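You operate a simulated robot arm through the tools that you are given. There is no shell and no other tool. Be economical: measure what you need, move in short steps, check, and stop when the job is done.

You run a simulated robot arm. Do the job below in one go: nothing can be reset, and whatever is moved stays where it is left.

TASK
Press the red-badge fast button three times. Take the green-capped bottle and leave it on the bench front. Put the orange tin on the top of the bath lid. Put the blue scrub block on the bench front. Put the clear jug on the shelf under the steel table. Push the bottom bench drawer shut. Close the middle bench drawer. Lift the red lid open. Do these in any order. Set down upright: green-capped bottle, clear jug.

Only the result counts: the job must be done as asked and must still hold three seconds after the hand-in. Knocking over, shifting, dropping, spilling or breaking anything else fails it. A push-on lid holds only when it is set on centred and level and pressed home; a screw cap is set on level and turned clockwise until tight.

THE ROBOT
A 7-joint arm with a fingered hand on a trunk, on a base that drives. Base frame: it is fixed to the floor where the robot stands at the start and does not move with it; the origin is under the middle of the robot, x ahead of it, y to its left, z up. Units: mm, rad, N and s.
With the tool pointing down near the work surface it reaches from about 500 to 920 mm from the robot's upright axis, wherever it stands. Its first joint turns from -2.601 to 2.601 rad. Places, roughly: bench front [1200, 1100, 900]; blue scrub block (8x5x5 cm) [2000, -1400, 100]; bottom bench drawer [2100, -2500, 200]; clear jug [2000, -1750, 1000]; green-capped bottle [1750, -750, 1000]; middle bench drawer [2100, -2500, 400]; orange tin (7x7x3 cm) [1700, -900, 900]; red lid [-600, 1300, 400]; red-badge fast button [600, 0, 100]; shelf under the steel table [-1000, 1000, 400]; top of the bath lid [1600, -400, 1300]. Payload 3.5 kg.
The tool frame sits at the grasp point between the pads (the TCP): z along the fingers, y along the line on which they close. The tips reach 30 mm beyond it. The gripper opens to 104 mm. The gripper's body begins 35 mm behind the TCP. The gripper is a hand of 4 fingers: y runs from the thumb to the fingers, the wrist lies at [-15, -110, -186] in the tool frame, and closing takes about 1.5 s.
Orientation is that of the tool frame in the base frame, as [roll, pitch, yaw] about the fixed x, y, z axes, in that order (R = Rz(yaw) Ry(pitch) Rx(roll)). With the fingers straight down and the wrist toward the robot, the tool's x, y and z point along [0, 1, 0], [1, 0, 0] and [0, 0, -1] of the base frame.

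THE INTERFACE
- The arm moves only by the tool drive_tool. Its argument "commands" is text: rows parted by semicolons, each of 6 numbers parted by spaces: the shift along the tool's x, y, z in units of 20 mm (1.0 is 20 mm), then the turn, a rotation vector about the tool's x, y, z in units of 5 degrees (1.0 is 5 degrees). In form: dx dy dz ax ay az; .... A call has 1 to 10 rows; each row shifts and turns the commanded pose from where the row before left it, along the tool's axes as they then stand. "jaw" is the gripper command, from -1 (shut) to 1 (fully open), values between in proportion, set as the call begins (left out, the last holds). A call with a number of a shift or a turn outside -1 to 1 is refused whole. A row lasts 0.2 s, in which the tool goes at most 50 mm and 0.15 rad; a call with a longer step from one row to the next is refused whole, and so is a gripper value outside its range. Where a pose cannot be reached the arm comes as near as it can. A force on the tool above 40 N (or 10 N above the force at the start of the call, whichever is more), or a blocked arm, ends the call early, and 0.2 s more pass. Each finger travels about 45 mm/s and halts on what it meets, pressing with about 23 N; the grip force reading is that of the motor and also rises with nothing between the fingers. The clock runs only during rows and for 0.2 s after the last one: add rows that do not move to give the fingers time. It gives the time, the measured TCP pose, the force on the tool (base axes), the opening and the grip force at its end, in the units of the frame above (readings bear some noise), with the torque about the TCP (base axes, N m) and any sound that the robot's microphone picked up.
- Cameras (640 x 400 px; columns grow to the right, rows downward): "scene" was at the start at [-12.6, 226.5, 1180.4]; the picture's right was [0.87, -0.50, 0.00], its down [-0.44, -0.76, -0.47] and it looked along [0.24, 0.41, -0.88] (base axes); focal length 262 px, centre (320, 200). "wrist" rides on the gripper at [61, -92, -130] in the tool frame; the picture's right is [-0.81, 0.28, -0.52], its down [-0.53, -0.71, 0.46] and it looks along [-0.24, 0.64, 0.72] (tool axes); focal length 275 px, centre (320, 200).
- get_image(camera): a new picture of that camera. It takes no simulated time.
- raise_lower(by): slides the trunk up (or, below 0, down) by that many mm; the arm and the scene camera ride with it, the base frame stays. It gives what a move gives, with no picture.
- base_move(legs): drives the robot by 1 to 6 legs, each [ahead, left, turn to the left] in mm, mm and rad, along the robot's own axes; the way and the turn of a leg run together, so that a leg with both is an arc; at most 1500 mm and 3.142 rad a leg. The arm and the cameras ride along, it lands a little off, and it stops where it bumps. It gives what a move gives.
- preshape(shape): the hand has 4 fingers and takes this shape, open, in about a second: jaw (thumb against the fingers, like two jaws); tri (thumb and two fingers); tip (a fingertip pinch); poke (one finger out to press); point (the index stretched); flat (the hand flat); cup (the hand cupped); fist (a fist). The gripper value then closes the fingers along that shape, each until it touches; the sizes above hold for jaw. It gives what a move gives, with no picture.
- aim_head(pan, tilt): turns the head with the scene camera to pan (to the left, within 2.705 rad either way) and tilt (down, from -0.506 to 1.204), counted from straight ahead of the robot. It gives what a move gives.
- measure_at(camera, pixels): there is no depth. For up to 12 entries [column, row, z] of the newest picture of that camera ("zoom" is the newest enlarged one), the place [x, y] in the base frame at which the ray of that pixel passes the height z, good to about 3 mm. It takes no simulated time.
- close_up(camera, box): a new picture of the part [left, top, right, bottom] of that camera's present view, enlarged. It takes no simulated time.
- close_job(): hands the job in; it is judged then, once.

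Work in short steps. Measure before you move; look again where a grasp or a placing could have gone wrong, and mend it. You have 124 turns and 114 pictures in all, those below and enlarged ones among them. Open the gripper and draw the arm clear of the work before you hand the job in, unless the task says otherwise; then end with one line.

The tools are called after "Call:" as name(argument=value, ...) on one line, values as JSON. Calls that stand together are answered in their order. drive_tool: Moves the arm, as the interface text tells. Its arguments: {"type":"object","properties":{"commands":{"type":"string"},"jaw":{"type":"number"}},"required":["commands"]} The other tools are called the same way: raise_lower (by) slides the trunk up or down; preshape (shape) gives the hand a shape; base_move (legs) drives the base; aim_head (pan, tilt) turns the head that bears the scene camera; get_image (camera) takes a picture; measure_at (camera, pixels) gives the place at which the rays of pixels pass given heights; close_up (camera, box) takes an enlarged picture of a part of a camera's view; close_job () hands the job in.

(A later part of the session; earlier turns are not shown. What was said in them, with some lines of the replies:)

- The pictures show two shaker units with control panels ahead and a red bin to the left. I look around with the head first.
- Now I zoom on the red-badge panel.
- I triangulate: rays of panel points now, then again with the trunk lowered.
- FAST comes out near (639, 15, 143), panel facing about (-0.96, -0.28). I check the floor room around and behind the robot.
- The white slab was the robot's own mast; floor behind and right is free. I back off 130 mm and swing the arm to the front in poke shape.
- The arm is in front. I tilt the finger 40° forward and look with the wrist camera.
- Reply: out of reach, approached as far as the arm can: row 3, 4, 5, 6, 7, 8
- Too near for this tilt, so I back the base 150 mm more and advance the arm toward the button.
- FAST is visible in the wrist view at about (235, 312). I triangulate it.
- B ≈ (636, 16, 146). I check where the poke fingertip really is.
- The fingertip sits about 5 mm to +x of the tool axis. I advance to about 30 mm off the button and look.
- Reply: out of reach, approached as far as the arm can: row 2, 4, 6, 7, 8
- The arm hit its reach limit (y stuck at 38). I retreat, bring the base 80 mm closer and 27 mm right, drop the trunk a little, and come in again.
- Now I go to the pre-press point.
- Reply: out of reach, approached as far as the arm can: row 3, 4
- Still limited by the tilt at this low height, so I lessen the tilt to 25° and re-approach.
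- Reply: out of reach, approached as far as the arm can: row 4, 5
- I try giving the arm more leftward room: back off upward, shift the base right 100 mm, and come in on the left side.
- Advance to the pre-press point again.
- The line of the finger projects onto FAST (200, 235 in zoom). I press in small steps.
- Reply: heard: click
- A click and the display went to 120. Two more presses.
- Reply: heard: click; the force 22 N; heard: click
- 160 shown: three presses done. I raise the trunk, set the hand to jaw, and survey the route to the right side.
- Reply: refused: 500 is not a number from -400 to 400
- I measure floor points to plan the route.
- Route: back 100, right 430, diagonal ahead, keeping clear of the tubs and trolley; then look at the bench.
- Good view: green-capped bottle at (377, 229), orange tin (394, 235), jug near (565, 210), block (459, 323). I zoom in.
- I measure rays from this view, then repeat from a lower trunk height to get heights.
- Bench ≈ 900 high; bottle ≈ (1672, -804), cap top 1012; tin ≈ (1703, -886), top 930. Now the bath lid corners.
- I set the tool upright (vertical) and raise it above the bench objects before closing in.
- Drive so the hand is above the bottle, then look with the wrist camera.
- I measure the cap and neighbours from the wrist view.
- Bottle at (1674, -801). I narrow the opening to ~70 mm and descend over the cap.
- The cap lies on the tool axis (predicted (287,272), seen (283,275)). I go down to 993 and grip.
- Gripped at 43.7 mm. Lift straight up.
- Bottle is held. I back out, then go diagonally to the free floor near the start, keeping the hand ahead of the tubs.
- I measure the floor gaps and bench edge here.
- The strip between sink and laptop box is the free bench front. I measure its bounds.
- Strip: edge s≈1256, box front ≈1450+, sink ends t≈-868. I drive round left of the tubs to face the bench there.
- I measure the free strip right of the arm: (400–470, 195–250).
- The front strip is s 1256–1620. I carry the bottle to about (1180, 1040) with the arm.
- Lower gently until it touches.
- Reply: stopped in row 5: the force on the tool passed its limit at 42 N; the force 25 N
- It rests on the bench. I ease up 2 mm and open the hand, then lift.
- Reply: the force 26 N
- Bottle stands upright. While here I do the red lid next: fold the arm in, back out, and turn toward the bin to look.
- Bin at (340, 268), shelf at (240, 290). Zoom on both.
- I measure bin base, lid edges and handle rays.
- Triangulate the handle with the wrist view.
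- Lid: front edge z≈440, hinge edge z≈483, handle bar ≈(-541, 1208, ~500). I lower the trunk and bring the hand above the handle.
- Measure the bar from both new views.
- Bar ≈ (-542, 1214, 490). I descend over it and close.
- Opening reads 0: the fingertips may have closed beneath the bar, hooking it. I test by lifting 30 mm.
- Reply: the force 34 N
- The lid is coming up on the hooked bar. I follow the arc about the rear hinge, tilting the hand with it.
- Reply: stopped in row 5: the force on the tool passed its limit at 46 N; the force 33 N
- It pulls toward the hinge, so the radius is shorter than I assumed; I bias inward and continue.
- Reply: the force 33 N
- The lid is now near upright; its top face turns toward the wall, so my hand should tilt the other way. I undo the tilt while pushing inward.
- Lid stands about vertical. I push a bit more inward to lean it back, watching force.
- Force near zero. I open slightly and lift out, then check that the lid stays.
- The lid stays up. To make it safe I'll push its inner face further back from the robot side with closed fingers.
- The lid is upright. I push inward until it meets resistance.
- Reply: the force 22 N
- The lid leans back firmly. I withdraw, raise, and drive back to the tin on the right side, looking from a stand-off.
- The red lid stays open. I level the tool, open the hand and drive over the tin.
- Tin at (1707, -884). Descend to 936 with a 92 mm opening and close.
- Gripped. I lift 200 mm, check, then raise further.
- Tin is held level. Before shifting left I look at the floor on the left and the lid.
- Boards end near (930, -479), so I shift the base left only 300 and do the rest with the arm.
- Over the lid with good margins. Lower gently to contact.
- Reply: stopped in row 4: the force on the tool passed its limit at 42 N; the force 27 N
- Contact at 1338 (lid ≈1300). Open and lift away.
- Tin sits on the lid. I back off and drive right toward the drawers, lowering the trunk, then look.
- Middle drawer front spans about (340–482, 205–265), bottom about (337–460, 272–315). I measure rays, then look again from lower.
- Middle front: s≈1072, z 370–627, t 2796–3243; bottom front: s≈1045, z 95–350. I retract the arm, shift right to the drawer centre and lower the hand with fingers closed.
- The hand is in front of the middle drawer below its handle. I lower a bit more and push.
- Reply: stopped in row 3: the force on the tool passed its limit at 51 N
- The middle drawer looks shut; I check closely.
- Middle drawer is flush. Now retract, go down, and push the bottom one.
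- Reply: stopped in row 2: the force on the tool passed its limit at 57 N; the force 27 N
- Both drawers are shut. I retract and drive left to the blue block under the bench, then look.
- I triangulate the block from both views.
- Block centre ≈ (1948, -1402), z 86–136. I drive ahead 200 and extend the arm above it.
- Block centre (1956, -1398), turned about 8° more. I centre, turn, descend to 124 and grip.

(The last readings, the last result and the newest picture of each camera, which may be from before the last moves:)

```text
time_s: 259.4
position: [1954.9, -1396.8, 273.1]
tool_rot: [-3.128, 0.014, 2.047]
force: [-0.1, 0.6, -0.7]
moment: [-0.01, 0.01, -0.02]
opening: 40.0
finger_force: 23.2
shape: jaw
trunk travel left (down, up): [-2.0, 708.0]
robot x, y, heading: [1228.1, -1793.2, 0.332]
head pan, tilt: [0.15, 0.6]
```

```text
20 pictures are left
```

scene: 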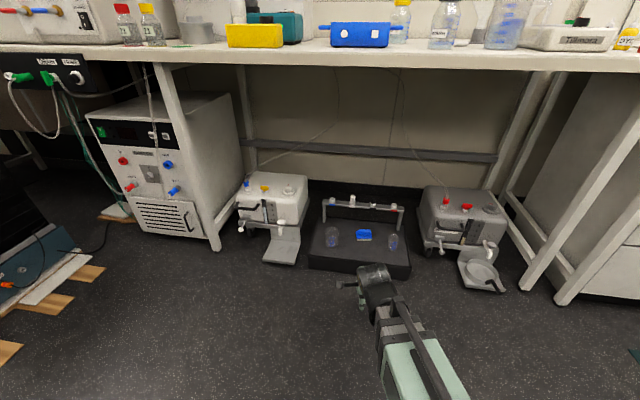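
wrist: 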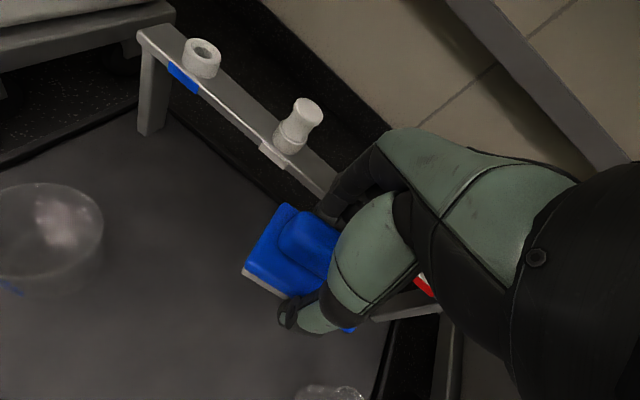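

Block held. I back out, raise, retract, and take the known route to the bench front.

Call:
base_move(legs=[[-400, 0, 0]])

Call:
raise_lower(by=400)

Call:
raise_lower(by=300)

Call:
drive_tool(commands="0 -1 -1 0 0 0;0 -1 -1 0 0 0;0 -1 -1 0 0 0;0 -1 -1 0 0 0;0 -1 -1 0 0 0;0 -1 -1 0 0 0;0 -1 -1 0 0 0;0 -1 -1 0 0 0;0 -1 -1 0 0 0;0 -1 -1 0 0 0")

Call:
base_move(legs=[[-386, 1293, 0], [0, 1406, 0], [308, 284, 0], [500, 15, 0]])

Call:
aim_head(pan=0.0, tilt=0.7)

Call:
get_image(camera="scene")

```text
time_s: 261.9
position: [1580.1, -1527.6, 273.6]
tool_rot: [-3.131, 0.015, 2.046]
force: [-0.2, -1.1, -0.3]
moment: [-0.01, -0.01, -0.02]
opening: 40.0
finger_force: 22.7
shape: jaw
trunk travel left (down, up): [-2.0, 708.0]
robot x, y, heading: [850.6, -1920.6, 0.332]
head pan, tilt: [0.15, 0.6]
```

```text
time_s: 265.8
position: [1580.0, -1526.9, 673.8]
tool_rot: [-3.131, 0.012, 2.047]
force: [-0.1, 0.2, -0.2]
moment: [0.0, -0.03, 0.0]
opening: 39.8
finger_force: 23.2
shape: jaw
trunk travel left (down, up): [-402.0, 308.0]
robot x, y, heading: [850.2, -1918.4, 0.333]
head pan, tilt: [0.15, 0.6]
```

```text
time_s: 268.8
position: [1580.0, -1527.3, 973.2]
tool_rot: [-3.132, 0.015, 2.048]
force: [-0.7, 0.2, 0.7]
moment: [0.0, -0.03, 0.01]
opening: 39.9
finger_force: 22.9
shape: jaw
trunk travel left (down, up): [-702.0, 8.0]
robot x, y, heading: [852.1, -1917.9, 0.33]
head pan, tilt: [0.15, 0.6]
```

```text
time_s: 271.0
position: [1401.4, -1615.1, 1175.7]
tool_rot: [-3.131, 0.013, 2.046]
force: [0.3, -0.2, -0.9]
moment: [0.0, -0.05, 0.02]
opening: 39.6
finger_force: 22.8
shape: jaw
trunk travel left (down, up): [-702.0, 8.0]
robot x, y, heading: [850.6, -1920.5, 0.331]
head pan, tilt: [0.15, 0.6]
```

```text
time_s: 289.1
position: [802.1, 1371.8, 1174.5]
tool_rot: [-3.13, 0.014, 2.058]
force: [0.2, -0.3, -0.1]
moment: [0.01, -0.03, 0.0]
opening: 39.9
finger_force: 22.9
shape: jaw
trunk travel left (down, up): [-702.0, 8.0]
robot x, y, heading: [254.3, 1063.1, 0.342]
head pan, tilt: [0.15, 0.6]
```

```text
time_s: 289.8
position: [801.3, 1371.3, 1175.7]
tool_rot: [-3.131, 0.014, 2.059]
force: [0.5, 0.2, -1.6]
moment: [0.02, -0.01, -0.02]
opening: 39.7
finger_force: 22.6
shape: jaw
trunk travel left (down, up): [-702.0, 8.0]
robot x, y, heading: [251.9, 1062.8, 0.344]
head pan, tilt: [0.0, 0.7]
```

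```text
19 pictures are left
```

scene: 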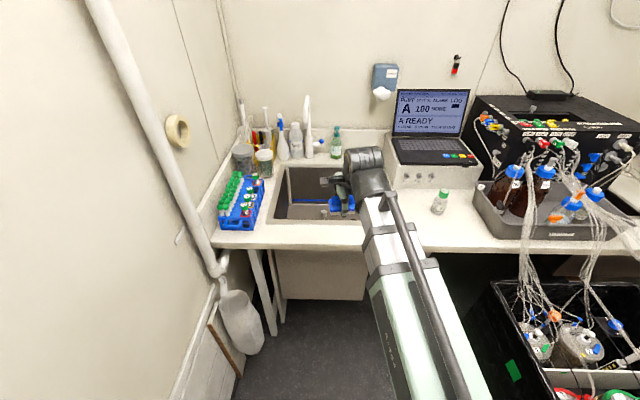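

Bottle still stands. I carry the block to about (1115, 1150) and lower it.

Call:
drive_tool(commands="-0.95 0.48 0 0 0 0;-0.95 0.48 0 0 0 0;-0.95 0.48 0 0 0 0;-0.95 0.48 0 0 0 0;-0.95 0.48 0 0 0 0;-0.95 0.48 0 0 0 0;-0.95 0.48 0 0 0 0;-0.95 0.48 0 0 0 0;-0.95 0.48 0 0 0 0")

Call:
drive_tool(commands="-0.95 0.48 0 0 0 0;-0.95 0.48 0 0 0 0;-0.95 0.48 0 0 0 0;-0.95 0.48 0 0 0 0;-0.95 0.48 0 0 0 0;-0.95 0.48 0 0 0 0;-0.95 0.48 0 0 0 0;-0.95 0.48 0 0 0 0;-0.95 0.48 0 0 0 0")

Call:
drive_tool(commands="0 0 1 0 0 0;0 0 1 0 0 0;0 0 1 0 0 0;0 0 1 0 0 0;0 0 1 0 0 0;0 0 1 0 0 0;0 0 1 0 0 0;0 0 1 0 0 0;0 0 1 0 0 0;0 0 0.5 0 0 0")

Call:
get_image(camera="wrist")

```text
time_s: 291.8
position: [957.4, 1259.4, 1176.9]
tool_rot: [-3.131, 0.013, 2.057]
force: [0.4, 0.0, -1.3]
moment: [-0.02, 0.0, 0.0]
opening: 39.8
finger_force: 22.9
shape: jaw
trunk travel left (down, up): [-702.0, 8.0]
robot x, y, heading: [256.4, 1065.0, 0.342]
head pan, tilt: [0.0, 0.7]
```

```text
time_s: 293.8
position: [1114.5, 1149.1, 1178.0]
tool_rot: [-3.13, 0.014, 2.059]
force: [-0.8, -0.3, -1.9]
moment: [0.02, 0.02, -0.01]
opening: 39.7
finger_force: 23.0
shape: jaw
trunk travel left (down, up): [-702.0, 8.0]
robot x, y, heading: [255.2, 1060.0, 0.346]
head pan, tilt: [0.0, 0.7]
```

```text
time_s: 296.0
position: [1113.6, 1146.6, 988.1]
tool_rot: [-3.131, 0.014, 2.057]
force: [0.4, -0.8, -0.9]
moment: [0.0, 0.01, -0.01]
opening: 39.3
finger_force: 22.9
shape: jaw
trunk travel left (down, up): [-702.0, 8.0]
robot x, y, heading: [255.8, 1062.1, 0.342]
head pan, tilt: [0.0, 0.7]
```

```text
18 pictures are left
```

wrist: 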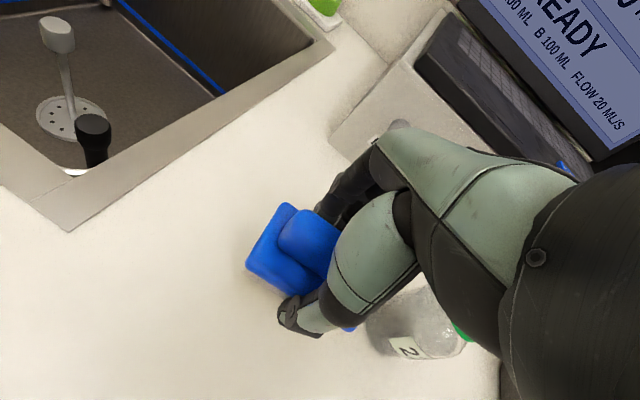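

Clear of the bottle (126 mm). Lower to contact and release.

Call:
drive_tool(commands="0 0 1 0 0 0;0 0 0.8 0 0 0;0 0 0.25 0 0 0;0 0 0.25 0 0 0;0 0 0.25 0 0 0;0 0 0.25 0 0 0")

Call:
drive_tool(commands="0 0 0 0 0 0;0 0 0 0 0 0;0 0 0 0 0 0;0 0 0 0 0 0;0 0 0 0 0 0", jaw=0.5)

Call:
drive_tool(commands="0 0 -0.5 0 0 0;0 0 -1 0 0 0;0 0 -1 0 0 0;0 0 -1 0 0 0;0 0 -1 0 0 0;0 0 -1 0 0 0;0 0 -1 0 0 0;0 0 -1 0 0 0;0 0 -1 0 0 0;0 0 -1 0 0 0")

Call:
get_image(camera="wrist")

```text
time_s: 297.4
position: [1114.2, 1144.4, 931.5]
tool_rot: [-3.13, 0.013, 2.057]
force: [0.5, -0.4, -0.3]
moment: [0.0, 0.0, -0.02]
opening: 39.3
finger_force: 22.8
shape: jaw
trunk travel left (down, up): [-702.0, 8.0]
robot x, y, heading: [256.5, 1061.4, 0.341]
head pan, tilt: [0.0, 0.7]
```

```text
time_s: 298.6
position: [1113.6, 1145.4, 932.0]
tool_rot: [-3.131, 0.014, 2.059]
force: [0.7, -0.6, 0.3]
moment: [-0.03, -0.02, 0.02]
opening: 77.7
finger_force: 0.1
shape: jaw
trunk travel left (down, up): [-702.0, 8.0]
robot x, y, heading: [251.2, 1063.9, 0.344]
head pan, tilt: [0.0, 0.7]
```

```text
time_s: 300.8
position: [1114.9, 1148.7, 1122.5]
tool_rot: [-3.131, 0.014, 2.057]
force: [0.1, -0.6, -0.1]
moment: [-0.01, 0.0, 0.0]
opening: 77.8
finger_force: 0.1
shape: jaw
trunk travel left (down, up): [-702.0, 8.0]
robot x, y, heading: [253.7, 1063.4, 0.346]
head pan, tilt: [0.0, 0.7]
```

```text
17 pictures are left
```

wrist: 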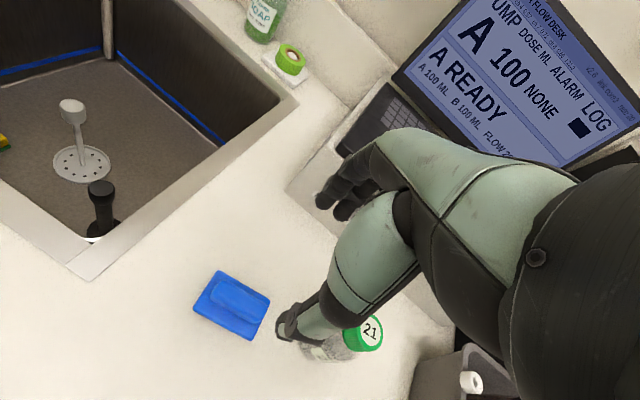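

Block and bottle are both on the bench front. Now the jug: fold the arm, drive back to the right side, and look.

Call:
drive_tool(commands="1 -0.56 -0.5 0 0 0;1 -0.56 -0.5 0 0 0;1 -0.56 -0.5 0 0 0;1 -0.56 -0.5 0 0 0;1 -0.56 0 0 0 0;1 -0.56 0 0 0 0;1 -0.56 0 0 0 0;1 -0.56 0 0 0 0;1 -0.56 0 0 0 0")

Call:
drive_tool(commands="1 -0.56 0 0 0 0;1 -0.56 0 0 0 0;1 -0.56 0 0 0 0;1 -0.56 0 0 0 0;1 -0.56 0 0 0 0;1 -0.56 0 0 0 0;1 -0.56 0 0 0 0.82;1 -0.56 0 0 0 0.82", jaw=1)

Call:
base_move(legs=[[-510, 0, -0.015], [-308, -290, 0], [0, -1406, 0], [275, -775, 0], [275, -775, 0]])

Call:
aim_head(pan=0.0, tilt=0.6)

Call:
get_image(camera="scene")

```text
time_s: 302.8
position: [940.8, 1262.7, 1160.2]
tool_rot: [-3.132, 0.014, 2.058]
force: [-0.5, 0.9, 0.3]
moment: [0.02, 0.02, 0.04]
opening: 77.7
finger_force: 0.1
shape: jaw
trunk travel left (down, up): [-702.0, 8.0]
robot x, y, heading: [252.3, 1062.0, 0.341]
head pan, tilt: [0.0, 0.7]
```

```text
time_s: 304.6
position: [786.8, 1362.1, 1159.8]
tool_rot: [-3.133, 0.016, 1.914]
force: [-0.5, -0.2, -0.2]
moment: [-0.02, 0.0, -0.03]
opening: 103.6
finger_force: 0.1
shape: jaw
trunk travel left (down, up): [-702.0, 8.0]
robot x, y, heading: [254.2, 1063.3, 0.342]
head pan, tilt: [0.0, 0.7]
```

```text
time_s: 308.3
position: [293.0, 1131.7, 1158.9]
tool_rot: [-3.131, 0.014, 1.887]
force: [1.2, 0.3, -1.1]
moment: [0.0, 0.0, 0.02]
opening: 103.6
finger_force: 0.1
shape: jaw
trunk travel left (down, up): [-702.0, 8.0]
robot x, y, heading: [-246.3, 841.1, 0.316]
head pan, tilt: [0.0, 0.7]
stopped in leg 2: the robot was blocked; the commanded pose is now the measured one
```

```text
time_s: 309.0
position: [294.4, 1130.0, 1159.2]
tool_rot: [-3.133, 0.016, 1.888]
force: [0.3, -0.6, 0.3]
moment: [-0.02, -0.02, 0.0]
opening: 103.6
finger_force: 0.1
shape: jaw
trunk travel left (down, up): [-702.0, 8.0]
robot x, y, heading: [-247.8, 847.2, 0.311]
head pan, tilt: [0.0, 0.6]
```

```text
16 pictures are left
```

scene: 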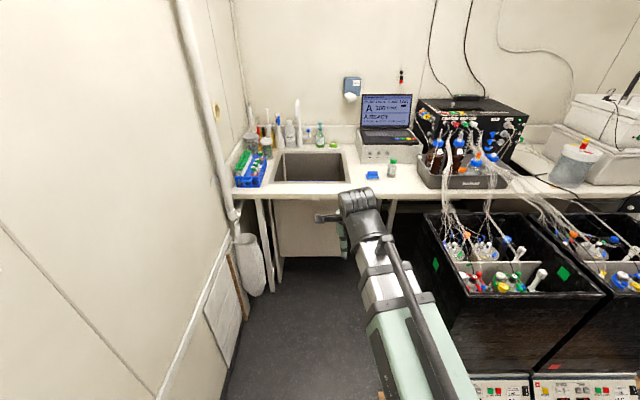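

The base bumped lightly, probably the steel table leg behind. I nudge forward, then go diagonally along the earlier clear path.

Call:
base_move(legs=[[60, -20, 0.016], [-290, -265, 0], [0, -1406, 0], [275, -775, 0], [275, -775, 0]])

Call:
get_image(camera="scene")

```text
time_s: 326.7
position: [1645.4, -1838.2, 1160.5]
tool_rot: [-3.131, 0.014, 1.902]
force: [0.4, 0.3, 0.2]
moment: [-0.02, -0.02, 0.03]
opening: 103.4
finger_force: 0.0
shape: jaw
trunk travel left (down, up): [-702.0, 8.0]
robot x, y, heading: [1102.7, -2129.9, 0.335]
head pan, tilt: [0.0, 0.6]
```

```text
15 pictures are left
```

scene: 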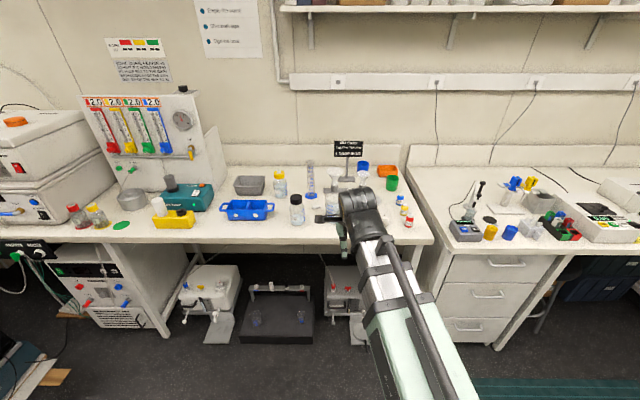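

The hand hides the jug in this view; I use the wrist camera.

Call:
base_move(legs=[[130, 0, 0]])

Call:
get_image(camera="wrist")

```text
time_s: 328.0
position: [1770.0, -1794.6, 1158.8]
tool_rot: [-3.132, 0.017, 1.901]
force: [0.6, 0.0, 0.9]
moment: [-0.03, 0.0, 0.02]
opening: 104.0
finger_force: 0.1
shape: jaw
trunk travel left (down, up): [-702.0, 8.0]
robot x, y, heading: [1233.0, -2087.2, 0.332]
head pan, tilt: [0.0, 0.6]
```

```text
14 pictures are left
```

wrist: 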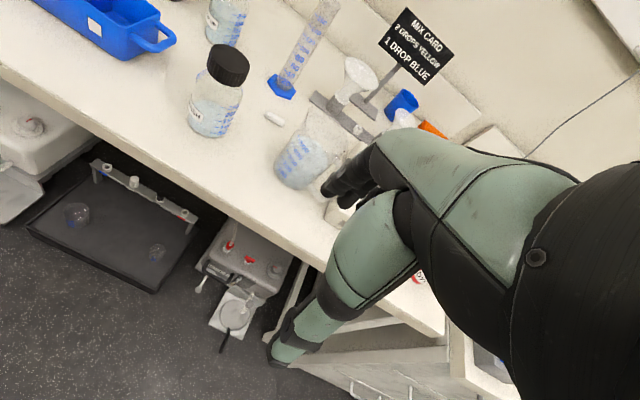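

Call:
close_up(camera="wrist", box=[230, 70, 390, 210])

Call:
measure_at(camera="wrist", pixels=[[298, 176, 900], [275, 166, 905], [318, 190, 905], [330, 122, 1010], [304, 108, 1010], [354, 150, 1010], [212, 125, 905], [240, 62, 1000], [283, 88, 905], [340, 205, 905]])

```text
2.86 times, centred on (310, 140) of wrist
```

zoom: 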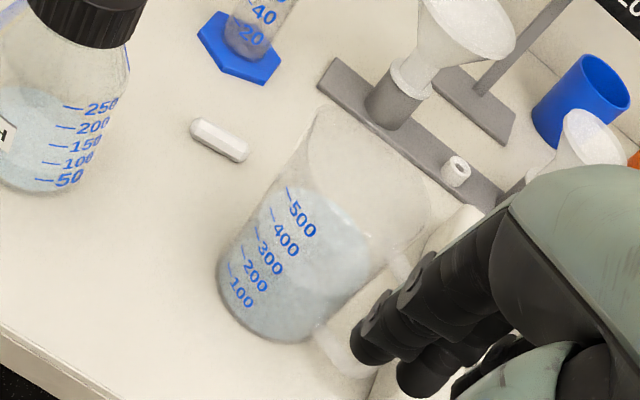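

```text
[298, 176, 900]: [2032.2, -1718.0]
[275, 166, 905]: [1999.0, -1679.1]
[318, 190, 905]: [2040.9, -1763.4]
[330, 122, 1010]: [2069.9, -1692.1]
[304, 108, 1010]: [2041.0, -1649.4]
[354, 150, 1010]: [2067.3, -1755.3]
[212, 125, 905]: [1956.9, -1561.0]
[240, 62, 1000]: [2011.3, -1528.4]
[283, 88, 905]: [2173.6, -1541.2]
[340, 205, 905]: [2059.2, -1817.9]
```

Jug body ≈ 95 mm wide, handle to the right; a top grasp around the body along the front-back line fits. I move above it and check.

Call:
base_move(legs=[[0, -13, 0], [225, 0, 0]])

Call:
get_image(camera="wrist")

```text
time_s: 330.1
position: [1988.0, -1733.1, 1158.9]
tool_rot: [-3.132, 0.016, 1.902]
force: [0.6, 0.9, 0.3]
moment: [-0.02, 0.02, 0.01]
opening: 103.8
finger_force: 0.1
shape: jaw
trunk travel left (down, up): [-702.0, 8.0]
robot x, y, heading: [1448.8, -2028.9, 0.331]
head pan, tilt: [0.0, 0.6]
```

```text
12 pictures are left
```

wrist: 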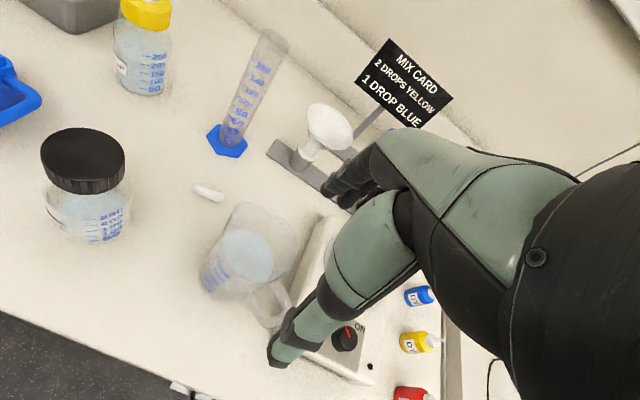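

Call:
close_up(camera="wrist", box=[180, 180, 340, 340])

```text
2.50 times, centred on (260, 260) of wrist
```

zoom: 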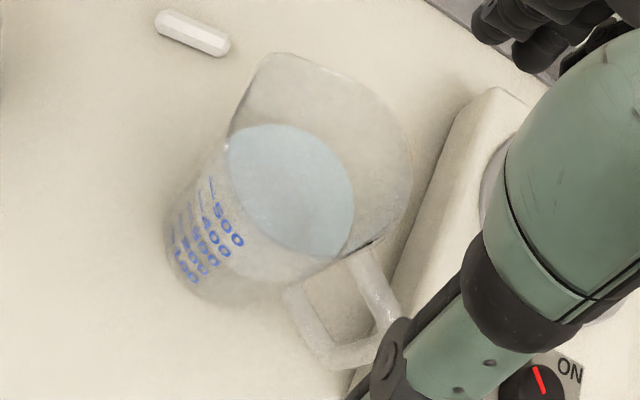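

I measure rim, liquid, base, handle and the scale's edge in this zoom.

Call:
measure_at(camera="zoom", pixels=[[228, 140, 1015], [412, 170, 1015], [345, 255, 1015], [300, 62, 1015], [360, 250, 1010], [340, 365, 940], [400, 320, 985], [167, 240, 902], [215, 302, 902], [500, 90, 945], [400, 290, 945], [290, 270, 902]])

```text
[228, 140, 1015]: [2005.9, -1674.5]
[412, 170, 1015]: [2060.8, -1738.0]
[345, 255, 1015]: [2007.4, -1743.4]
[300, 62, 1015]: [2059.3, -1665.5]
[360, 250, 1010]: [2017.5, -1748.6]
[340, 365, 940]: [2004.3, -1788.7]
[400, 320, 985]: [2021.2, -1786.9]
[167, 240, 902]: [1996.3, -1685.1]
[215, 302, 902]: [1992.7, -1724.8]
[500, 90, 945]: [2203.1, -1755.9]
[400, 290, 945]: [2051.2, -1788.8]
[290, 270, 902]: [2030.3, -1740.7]
```

Rim ≈ z 1015, centre (2032, -1705), diameter ≈ 92; handle points right, away from the closing line. I centre and descend to just above the rim.

Call:
drive_tool(commands="0.3 0.85 0 0 0 0;0.31 0.85 0 0 0 0;0 0.84 0.5 0 0 0;0 0 1 0 0 0;0 0 1 0 0 0;0 0 1 0 0 0;0 0 1 0 0 0;0 0 0 0 0 0", jaw=1)

Call:
close_up(camera="wrist", box=[160, 130, 480, 350])

```text
time_s: 331.9
position: [2030.2, -1706.8, 1069.0]
tool_rot: [-3.134, 0.016, 1.904]
force: [-0.7, -0.9, -0.4]
moment: [0.02, 0.0, 0.01]
opening: 104.1
finger_force: 0.0
shape: jaw
trunk travel left (down, up): [-702.0, 8.0]
robot x, y, heading: [1449.8, -2030.1, 0.331]
head pan, tilt: [0.0, 0.6]
```

```text
1.82 times, centred on (320, 240) of wrist
```

zoom: 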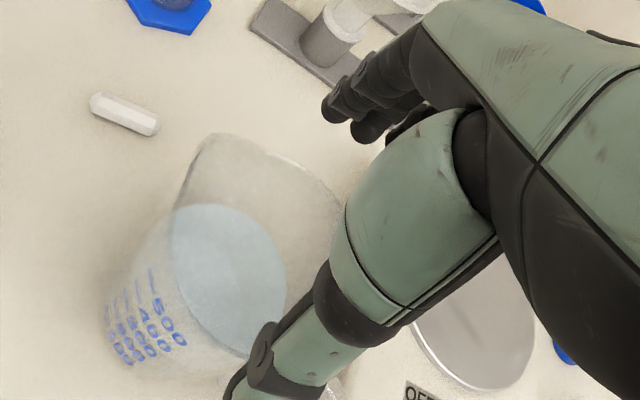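

Call:
measure_at(camera="zoom", pixels=[[215, 137, 1015], [343, 200, 1015], [185, 180, 1015], [290, 160, 1015], [270, 253, 1015], [345, 105, 1040], [370, 135, 1040], [240, 395, 1040]])

```text
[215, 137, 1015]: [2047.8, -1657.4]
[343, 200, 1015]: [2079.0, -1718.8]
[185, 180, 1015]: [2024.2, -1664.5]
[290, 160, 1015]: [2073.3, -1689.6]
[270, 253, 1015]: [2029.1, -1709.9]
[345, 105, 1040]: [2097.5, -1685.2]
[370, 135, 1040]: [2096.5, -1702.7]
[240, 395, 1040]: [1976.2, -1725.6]
```

Alignment is good (centre ≈ (2034, -1707)). Descend around the body and close.

Call:
drive_tool(commands="0 0.12 0.5 0 0 0;0 0 0.5 0 0 0;0 0 0.5 0 0 0;0 0 0.5 0 0 0;0 0 0.5 0 0 0;0 0 0.5 0 0 0;0 0 0.5 0 0 0;0 0 0.35 0 0 0")

Call:
drive_tool(commands="0 0 0 0 0 0;0 0 0 0 0 0;0 0 0 0 0 0;0 0 0 0 0 0;0 0 0 0 0 0;0 0 0 0 0 0", jaw=-1)

Call:
get_image(camera="wrist")

```text
time_s: 333.7
position: [2031.9, -1708.2, 997.2]
tool_rot: [3.14, 0.012, 1.902]
force: [-3.1, -1.1, 25.4]
moment: [0.09, 0.2, -0.03]
opening: 103.9
finger_force: 0.1
shape: jaw
trunk travel left (down, up): [-702.0, 8.0]
robot x, y, heading: [1449.1, -2027.8, 0.33]
head pan, tilt: [0.0, 0.6]
stopped in row 8: the force on the tool passed its limit at 41 N (the readings are from after the stop); the commanded pose is now the measured one
```

```text
time_s: 335.1
position: [2031.5, -1708.6, 997.5]
tool_rot: [3.14, 0.011, 1.901]
force: [-4.7, -1.2, 34.7]
moment: [0.41, -0.97, -0.04]
opening: 71.0
finger_force: 22.9
shape: jaw
trunk travel left (down, up): [-702.0, 8.0]
robot x, y, heading: [1450.2, -2025.7, 0.333]
head pan, tilt: [0.0, 0.6]
```

```text
9 pictures are left
```

wrist: 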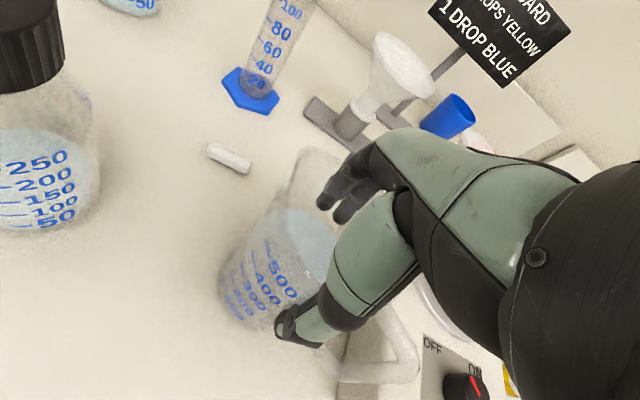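

The palm touched the rim and the fingers have closed on the body. I ease up slowly and check the load.

Call:
drive_tool(commands="0 0 -0.2 0 0 0;0 0 -0.2 0 0 0;0 0 -0.3 0 0 0;0 0 -0.3 0 0 0;0 0 -0.4 0 0 0;0 0 -0.5 0 0 0;0 0 -0.5 0 0 0;0 0 0 0 0 0")

Call:
get_image(camera="wrist")

```text
time_s: 336.9
position: [2033.4, -1707.0, 1041.6]
tool_rot: [-3.14, 0.014, 1.903]
force: [-0.3, 0.8, -3.9]
moment: [-0.01, -0.05, 0.06]
opening: 70.9
finger_force: 22.4
shape: jaw
trunk travel left (down, up): [-702.0, 8.0]
robot x, y, heading: [1450.3, -2030.1, 0.33]
head pan, tilt: [0.0, 0.6]
```

```text
8 pictures are left
```

wrist: 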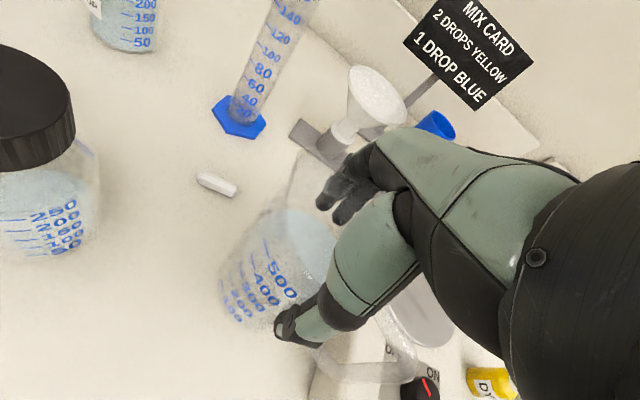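

Jug lifts level (≈4 N). I raise it, back out, and drive to a standoff facing the steel table.

Call:
drive_tool(commands="0 0 -0.7 0 0 0;0 0 -0.7 0 0 0;0 0 -0.7 0 0 0;0 0 -0.7 0 0 0;0 0 -0.7 0 0 0;0 0 -0.7 0 0 0;0 0 -0.7 0 0 0;0 0 -0.7 0 0 0")

Call:
base_move(legs=[[-520, 0, 0], [-200, 795, 0], [-200, 794, 0], [0, 1069, 0], [-279, 0, 0], [0, 0, 1.557]])

Call:
aim_head(pan=0.15, tilt=0.6)

```text
time_s: 338.7
position: [2032.3, -1704.7, 1153.0]
tool_rot: [-3.138, 0.015, 1.901]
force: [-0.2, 0.3, -3.9]
moment: [0.03, -0.06, -0.01]
opening: 71.0
finger_force: 23.5
shape: jaw
trunk travel left (down, up): [-702.0, 8.0]
robot x, y, heading: [1446.4, -2029.6, 0.33]
head pan, tilt: [0.0, 0.6]
```

```text
time_s: 360.2
position: [-854.5, 706.6, 1153.7]
tool_rot: [-3.14, 0.016, -2.827]
force: [0.0, 0.8, -3.0]
moment: [0.03, 0.01, -0.04]
opening: 70.6
finger_force: 23.2
shape: jaw
trunk travel left (down, up): [-702.0, 8.0]
robot x, y, heading: [-545.4, 118.1, 1.888]
head pan, tilt: [0.0, 0.6]
```

```text
time_s: 360.9
position: [-855.5, 706.3, 1154.0]
tool_rot: [-3.141, 0.013, -2.825]
force: [-0.5, 1.2, -3.7]
moment: [0.03, 0.02, 0.0]
opening: 70.0
finger_force: 23.1
shape: jaw
trunk travel left (down, up): [-702.0, 8.0]
robot x, y, heading: [-542.5, 115.8, 1.885]
head pan, tilt: [0.15, 0.6]
```

In position. Lower the trunk and look at the shelf.

Call:
raise_lower(by=-400)

Call:
raise_lower(by=-196)

Call:
get_image(camera="scene")

```text
time_s: 364.7
position: [-854.5, 705.5, 752.7]
tool_rot: [-3.141, 0.014, -2.826]
force: [-0.1, -0.2, -4.4]
moment: [0.06, -0.01, 0.01]
opening: 70.4
finger_force: 23.5
shape: jaw
trunk travel left (down, up): [-302.0, 408.0]
robot x, y, heading: [-541.5, 112.2, 1.885]
head pan, tilt: [0.15, 0.6]
```

```text
time_s: 366.9
position: [-856.4, 705.8, 556.9]
tool_rot: [-3.141, 0.014, -2.826]
force: [0.1, -0.2, -3.3]
moment: [0.06, 0.05, 0.02]
opening: 70.5
finger_force: 23.2
shape: jaw
trunk travel left (down, up): [-106.0, 604.0]
robot x, y, heading: [-545.5, 116.9, 1.886]
head pan, tilt: [0.15, 0.6]
```

```text
7 pictures are left
```

scene: 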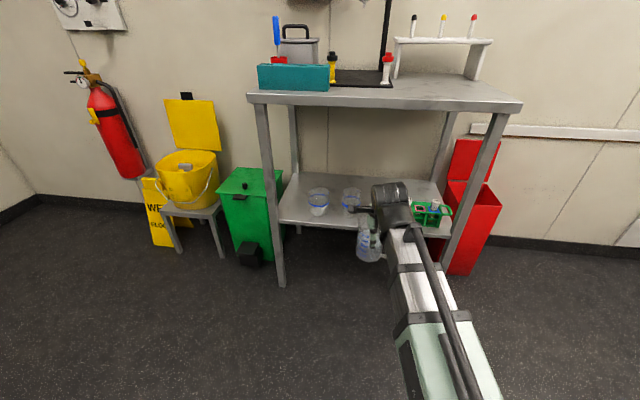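

I measure shelf edges and the objects from this view.

Call:
measure_at(camera="scene", pixels=[[281, 287, 0], [447, 273, 0], [285, 222, 350], [445, 238, 350], [319, 214, 355], [351, 213, 355], [414, 224, 355], [412, 208, 400], [300, 175, 350], [437, 186, 350], [249, 100, 890], [521, 108, 890]])

Call:
close_up(camera="scene", box=[270, 160, 470, 285])

```text
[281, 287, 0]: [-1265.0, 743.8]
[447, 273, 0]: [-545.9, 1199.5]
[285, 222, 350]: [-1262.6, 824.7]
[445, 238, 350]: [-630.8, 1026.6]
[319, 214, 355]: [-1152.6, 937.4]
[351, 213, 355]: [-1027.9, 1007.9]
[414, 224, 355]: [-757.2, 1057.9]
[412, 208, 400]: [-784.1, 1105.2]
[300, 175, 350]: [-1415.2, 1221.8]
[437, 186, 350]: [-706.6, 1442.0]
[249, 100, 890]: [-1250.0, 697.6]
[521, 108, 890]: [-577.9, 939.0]
```

```text
3.20 times, centred on (370, 222) of scene
```

zoom: 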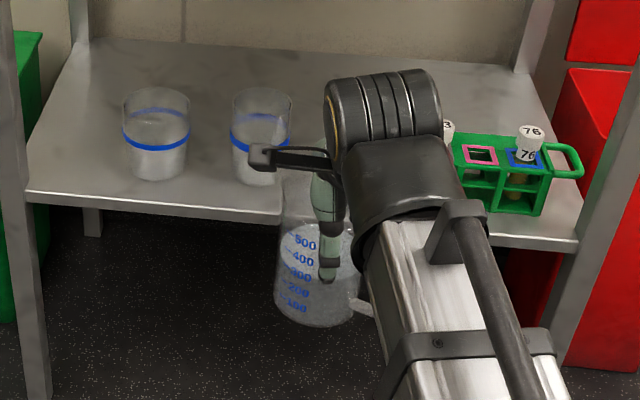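

The two views disagree at z=350, so the shelf must be nearer z≈405. I re-measure at that height.

Call:
measure_at(camera="zoom", pixels=[[27, 195, 400], [27, 195, 420], [575, 246, 400], [575, 246, 420], [157, 168, 405], [260, 175, 405], [130, 172, 405], [288, 178, 405], [490, 210, 405], [85, 42, 405], [520, 74, 405], [455, 190, 405]])

```text
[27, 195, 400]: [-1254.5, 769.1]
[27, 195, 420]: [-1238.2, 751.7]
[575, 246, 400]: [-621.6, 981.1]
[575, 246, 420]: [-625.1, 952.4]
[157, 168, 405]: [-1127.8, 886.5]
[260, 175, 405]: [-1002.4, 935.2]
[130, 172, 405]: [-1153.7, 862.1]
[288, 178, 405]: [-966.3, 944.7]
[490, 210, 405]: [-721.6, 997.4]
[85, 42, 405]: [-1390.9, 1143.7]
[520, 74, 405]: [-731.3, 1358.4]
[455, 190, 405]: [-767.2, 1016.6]
```

Shelf z≈405, 400 deep; beakers and rack occupy the front 120 mm, gap between them ≈113 mm. Plan: jug to the free back area through the gap. I lower the trunk and raise the arm instead (keeps the forearm under the tabletop), then advance partway.

Call:
raise_lower(by=-100)

Call:
drive_tool(commands="-0.7 0 -1 0 0 0;-0.65 0 -1 0 0 0;0 0 -1 0 0 0;0 0 -1 0 0 0;0 0 -1 0 0 0;0 0 -0.9 0 0 0;0 0 0 0 0 0")

Call:
base_move(legs=[[200, 0, 0]])

Call:
close_up(camera="scene", box=[250, 60, 530, 260])

```text
time_s: 368.2
position: [-854.1, 706.0, 458.2]
tool_rot: [-3.14, 0.012, -2.825]
force: [0.7, 0.0, -2.6]
moment: [0.01, 0.0, -0.02]
opening: 70.4
finger_force: 22.5
shape: jaw
trunk travel left (down, up): [-6.0, 704.0]
robot x, y, heading: [-543.5, 117.5, 1.887]
head pan, tilt: [0.15, 0.6]
```

```text
time_s: 369.8
position: [-830.3, 715.0, 576.7]
tool_rot: [-3.137, 0.014, -2.826]
force: [0.5, -0.4, -4.2]
moment: [0.06, 0.07, -0.02]
opening: 70.3
finger_force: 22.5
shape: jaw
trunk travel left (down, up): [-6.0, 704.0]
robot x, y, heading: [-546.3, 117.5, 1.892]
head pan, tilt: [0.15, 0.6]
```

```text
time_s: 371.4
position: [-892.2, 905.3, 577.0]
tool_rot: [-3.14, 0.015, -2.829]
force: [0.3, -0.1, -3.9]
moment: [0.01, 0.01, 0.01]
opening: 70.5
finger_force: 22.9
shape: jaw
trunk travel left (down, up): [-6.0, 704.0]
robot x, y, heading: [-606.1, 306.6, 1.889]
head pan, tilt: [0.15, 0.6]
```

```text
2.00 times, centred on (390, 160) of scene
```

zoom: 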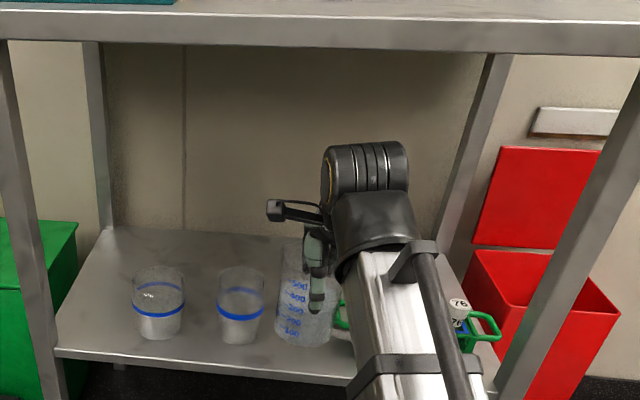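

I check the gap again with measures.

Call:
measure_at(camera="zoom", pixels=[[334, 315, 440], [334, 315, 460], [262, 338, 408], [219, 335, 408], [217, 280, 495], [265, 280, 495], [459, 303, 500], [240, 345, 405]])

```text
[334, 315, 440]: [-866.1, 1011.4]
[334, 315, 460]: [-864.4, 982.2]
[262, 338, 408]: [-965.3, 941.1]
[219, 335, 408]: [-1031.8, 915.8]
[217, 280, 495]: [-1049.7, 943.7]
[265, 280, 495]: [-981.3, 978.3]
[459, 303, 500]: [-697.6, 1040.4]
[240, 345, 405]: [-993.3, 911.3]
```

Gap 326–439, jug at 384: centred. I extend the arm into the back area.

Call:
drive_tool(commands="0 0.7 0 0 0 0;0 0.7 0 0 0 0;0 0.8 0 0 0 0;0 0.8 0 0 0 0;0 0.8 0 0 0 0;0 0.8 0 0 0 0;0 0.8 0 0 0 0;0 0.8 0 0 0 0;0 0.8 0 0 0 0;0 0.8 0 0 0 0")

Call:
drive_tool(commands="0 0.8 0 0 0 0;0 0.8 0 0 0 0;0 0.8 0 0 0 0;0 0 0 0 0 0")

Call:
get_image(camera="wrist")

```text
time_s: 373.6
position: [-941.0, 1054.2, 576.8]
tool_rot: [-3.141, 0.013, -2.828]
force: [1.3, -0.4, -4.0]
moment: [-0.01, 0.05, 0.02]
opening: 70.4
finger_force: 23.0
shape: jaw
trunk travel left (down, up): [-6.0, 704.0]
robot x, y, heading: [-602.7, 308.1, 1.887]
head pan, tilt: [0.15, 0.6]
```

```text
time_s: 374.6
position: [-956.4, 1099.4, 576.1]
tool_rot: [-3.14, 0.014, -2.827]
force: [0.0, -0.1, -3.1]
moment: [0.01, -0.01, -0.02]
opening: 70.4
finger_force: 23.2
shape: jaw
trunk travel left (down, up): [-6.0, 704.0]
robot x, y, heading: [-602.6, 308.5, 1.885]
head pan, tilt: [0.15, 0.6]
```

```text
4 pictures are left
```

wrist: 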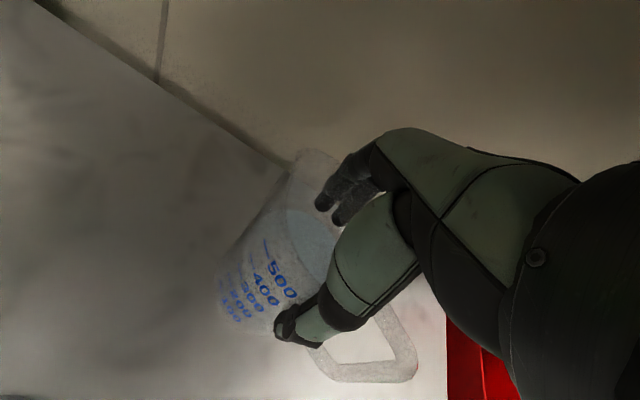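

Free shelf beneath. I lower slowly to contact.

Call:
drive_tool(commands="0 0 0.5 0 0 0;0 0 0.5 0 0 0;0 0 0.5 0 0 0;0 0 0.5 0 0 0;0 0 0.5 0 0 0;0 0 0.25 0 0 0;0 0 0.2 0 0 0")

Call:
drive_tool(commands="0 0 0.15 0 0 0;0 0 0.15 0 0 0;0 0 0.15 0 0 0;0 0 0.15 0 0 0;0 0 0.15 0 0 0;0 0 0.15 0 0 0;0 0 0.15 0 0 0;0 0 0.15 0 0 0;0 0 0.15 0 0 0;0 0 0.15 0 0 0")

```text
time_s: 376.2
position: [-954.8, 1099.1, 518.6]
tool_rot: [3.14, 0.013, -2.826]
force: [-0.1, -0.9, 6.0]
moment: [0.21, 0.08, -0.01]
opening: 70.2
finger_force: 22.8
shape: jaw
trunk travel left (down, up): [-6.0, 704.0]
robot x, y, heading: [-606.2, 308.5, 1.887]
head pan, tilt: [0.15, 0.6]
```

```text
time_s: 376.9
position: [-955.5, 1099.7, 517.4]
tool_rot: [3.131, 0.01, -2.827]
force: [2.1, -7.1, 26.1]
moment: [0.35, 0.01, -0.02]
opening: 70.4
finger_force: 22.8
shape: jaw
trunk travel left (down, up): [-6.0, 704.0]
robot x, y, heading: [-601.4, 306.8, 1.89]
head pan, tilt: [0.15, 0.6]
stopped in row 3: the force on the tool passed its limit at 43 N (the readings are from after the stop); the commanded pose is now the measured one
```

It rests on the shelf. Ease up, open, raise clear of the rim.

Call:
drive_tool(commands="0 0 -0.1 0 0 0;0 0 0 0 0 0;0 0 0 0 0 0;0 0 0 0 0 0;0 0 0 0 0 0;0 0 0 0 0 0;0 0 0 0 0 0", jaw=1)

Call:
drive_tool(commands="0 0 -0.3 0 0 0;0 0 -0.5 0 0 0;0 0 -0.7 0 0 0;0 0 -0.7 0 0 0;0 0 -0.7 0 0 0;0 0 -0.7 0 0 0;0 0 -0.5 0 0 0")

Call:
get_image(camera="wrist")

```text
time_s: 378.5
position: [-956.4, 1098.8, 516.3]
tool_rot: [3.135, 0.011, -2.825]
force: [-1.9, -3.3, 23.1]
moment: [0.01, 0.1, 0.07]
opening: 103.9
finger_force: 0.0
shape: jaw
trunk travel left (down, up): [-6.0, 704.0]
robot x, y, heading: [-605.2, 306.4, 1.886]
head pan, tilt: [0.15, 0.6]
```

```text
time_s: 380.1
position: [-956.5, 1097.4, 597.0]
tool_rot: [3.138, 0.011, -2.827]
force: [0.3, 0.0, -0.9]
moment: [0.01, 0.02, 0.0]
opening: 103.8
finger_force: 0.1
shape: jaw
trunk travel left (down, up): [-6.0, 704.0]
robot x, y, heading: [-607.4, 305.3, 1.88]
head pan, tilt: [0.15, 0.6]
```

```text
3 pictures are left
```

wrist: 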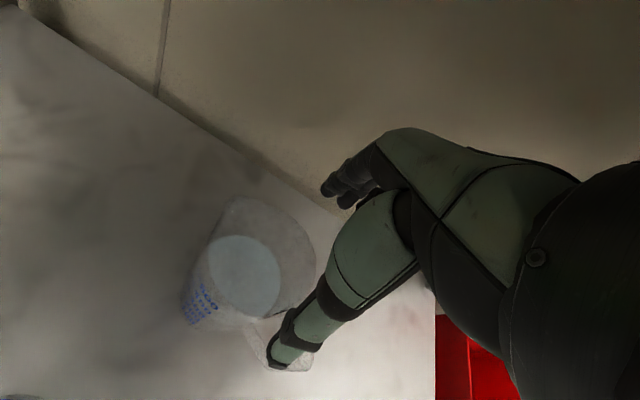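

Jug stands upright on the shelf. I raise 8 mm more and withdraw the hand, then back off and verify.

Call:
drive_tool(commands="0 0 -0.4 0 0 0;0 -0.8 0 0 0 0;0 -0.8 0 0 0 0;0 -0.8 0 0 0 0;0 -1 0 0 0 0;0 -1 0 0 0 0;0 -1 0 0 0 0;0 -1 0 0 0 0;0 -1 0 0 0 0;0 -1 0 0 0 0")

Call:
base_move(legs=[[-350, 0, 0]])

Call:
aim_head(pan=0.1, tilt=0.5)

Call:
get_image(camera="scene")

```text
time_s: 382.3
position: [-904.7, 938.2, 604.4]
tool_rot: [3.138, 0.013, -2.825]
force: [-1.0, -0.4, -0.6]
moment: [-0.01, -0.02, 0.02]
opening: 103.8
finger_force: 0.0
shape: jaw
trunk travel left (down, up): [-6.0, 704.0]
robot x, y, heading: [-604.4, 310.0, 1.883]
head pan, tilt: [0.15, 0.6]
```

```text
time_s: 384.6
position: [-794.9, 605.1, 603.8]
tool_rot: [3.138, 0.012, -2.826]
force: [0.7, -0.5, 0.7]
moment: [-0.02, -0.03, 0.01]
opening: 104.0
finger_force: 0.1
shape: jaw
trunk travel left (down, up): [-6.0, 704.0]
robot x, y, heading: [-495.4, -28.5, 1.884]
head pan, tilt: [0.15, 0.6]
```

```text
time_s: 385.3
position: [-795.3, 605.6, 603.3]
tool_rot: [3.14, 0.013, -2.826]
force: [-0.3, -1.0, 0.4]
moment: [0.0, 0.0, 0.01]
opening: 103.8
finger_force: 0.1
shape: jaw
trunk travel left (down, up): [-6.0, 704.0]
robot x, y, heading: [-496.1, -27.8, 1.886]
head pan, tilt: [0.099, 0.499]
```

```text
2 pictures are left
```

scene: 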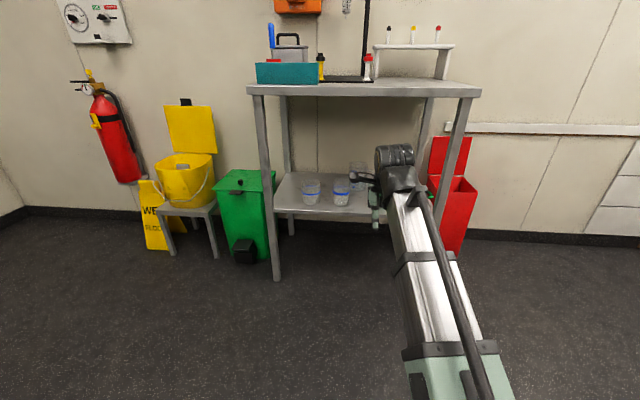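

The jug stands behind the beakers at (358, 178), the red lid is open, and the hand is empty and clear. I hand the job in.

Call:
close_job()

```text
The job is handed in.
```

All eight tasks were done and the job is handed in; the base bumped once, probably against the steel table leg, and nothing in the later pictures looked moved.
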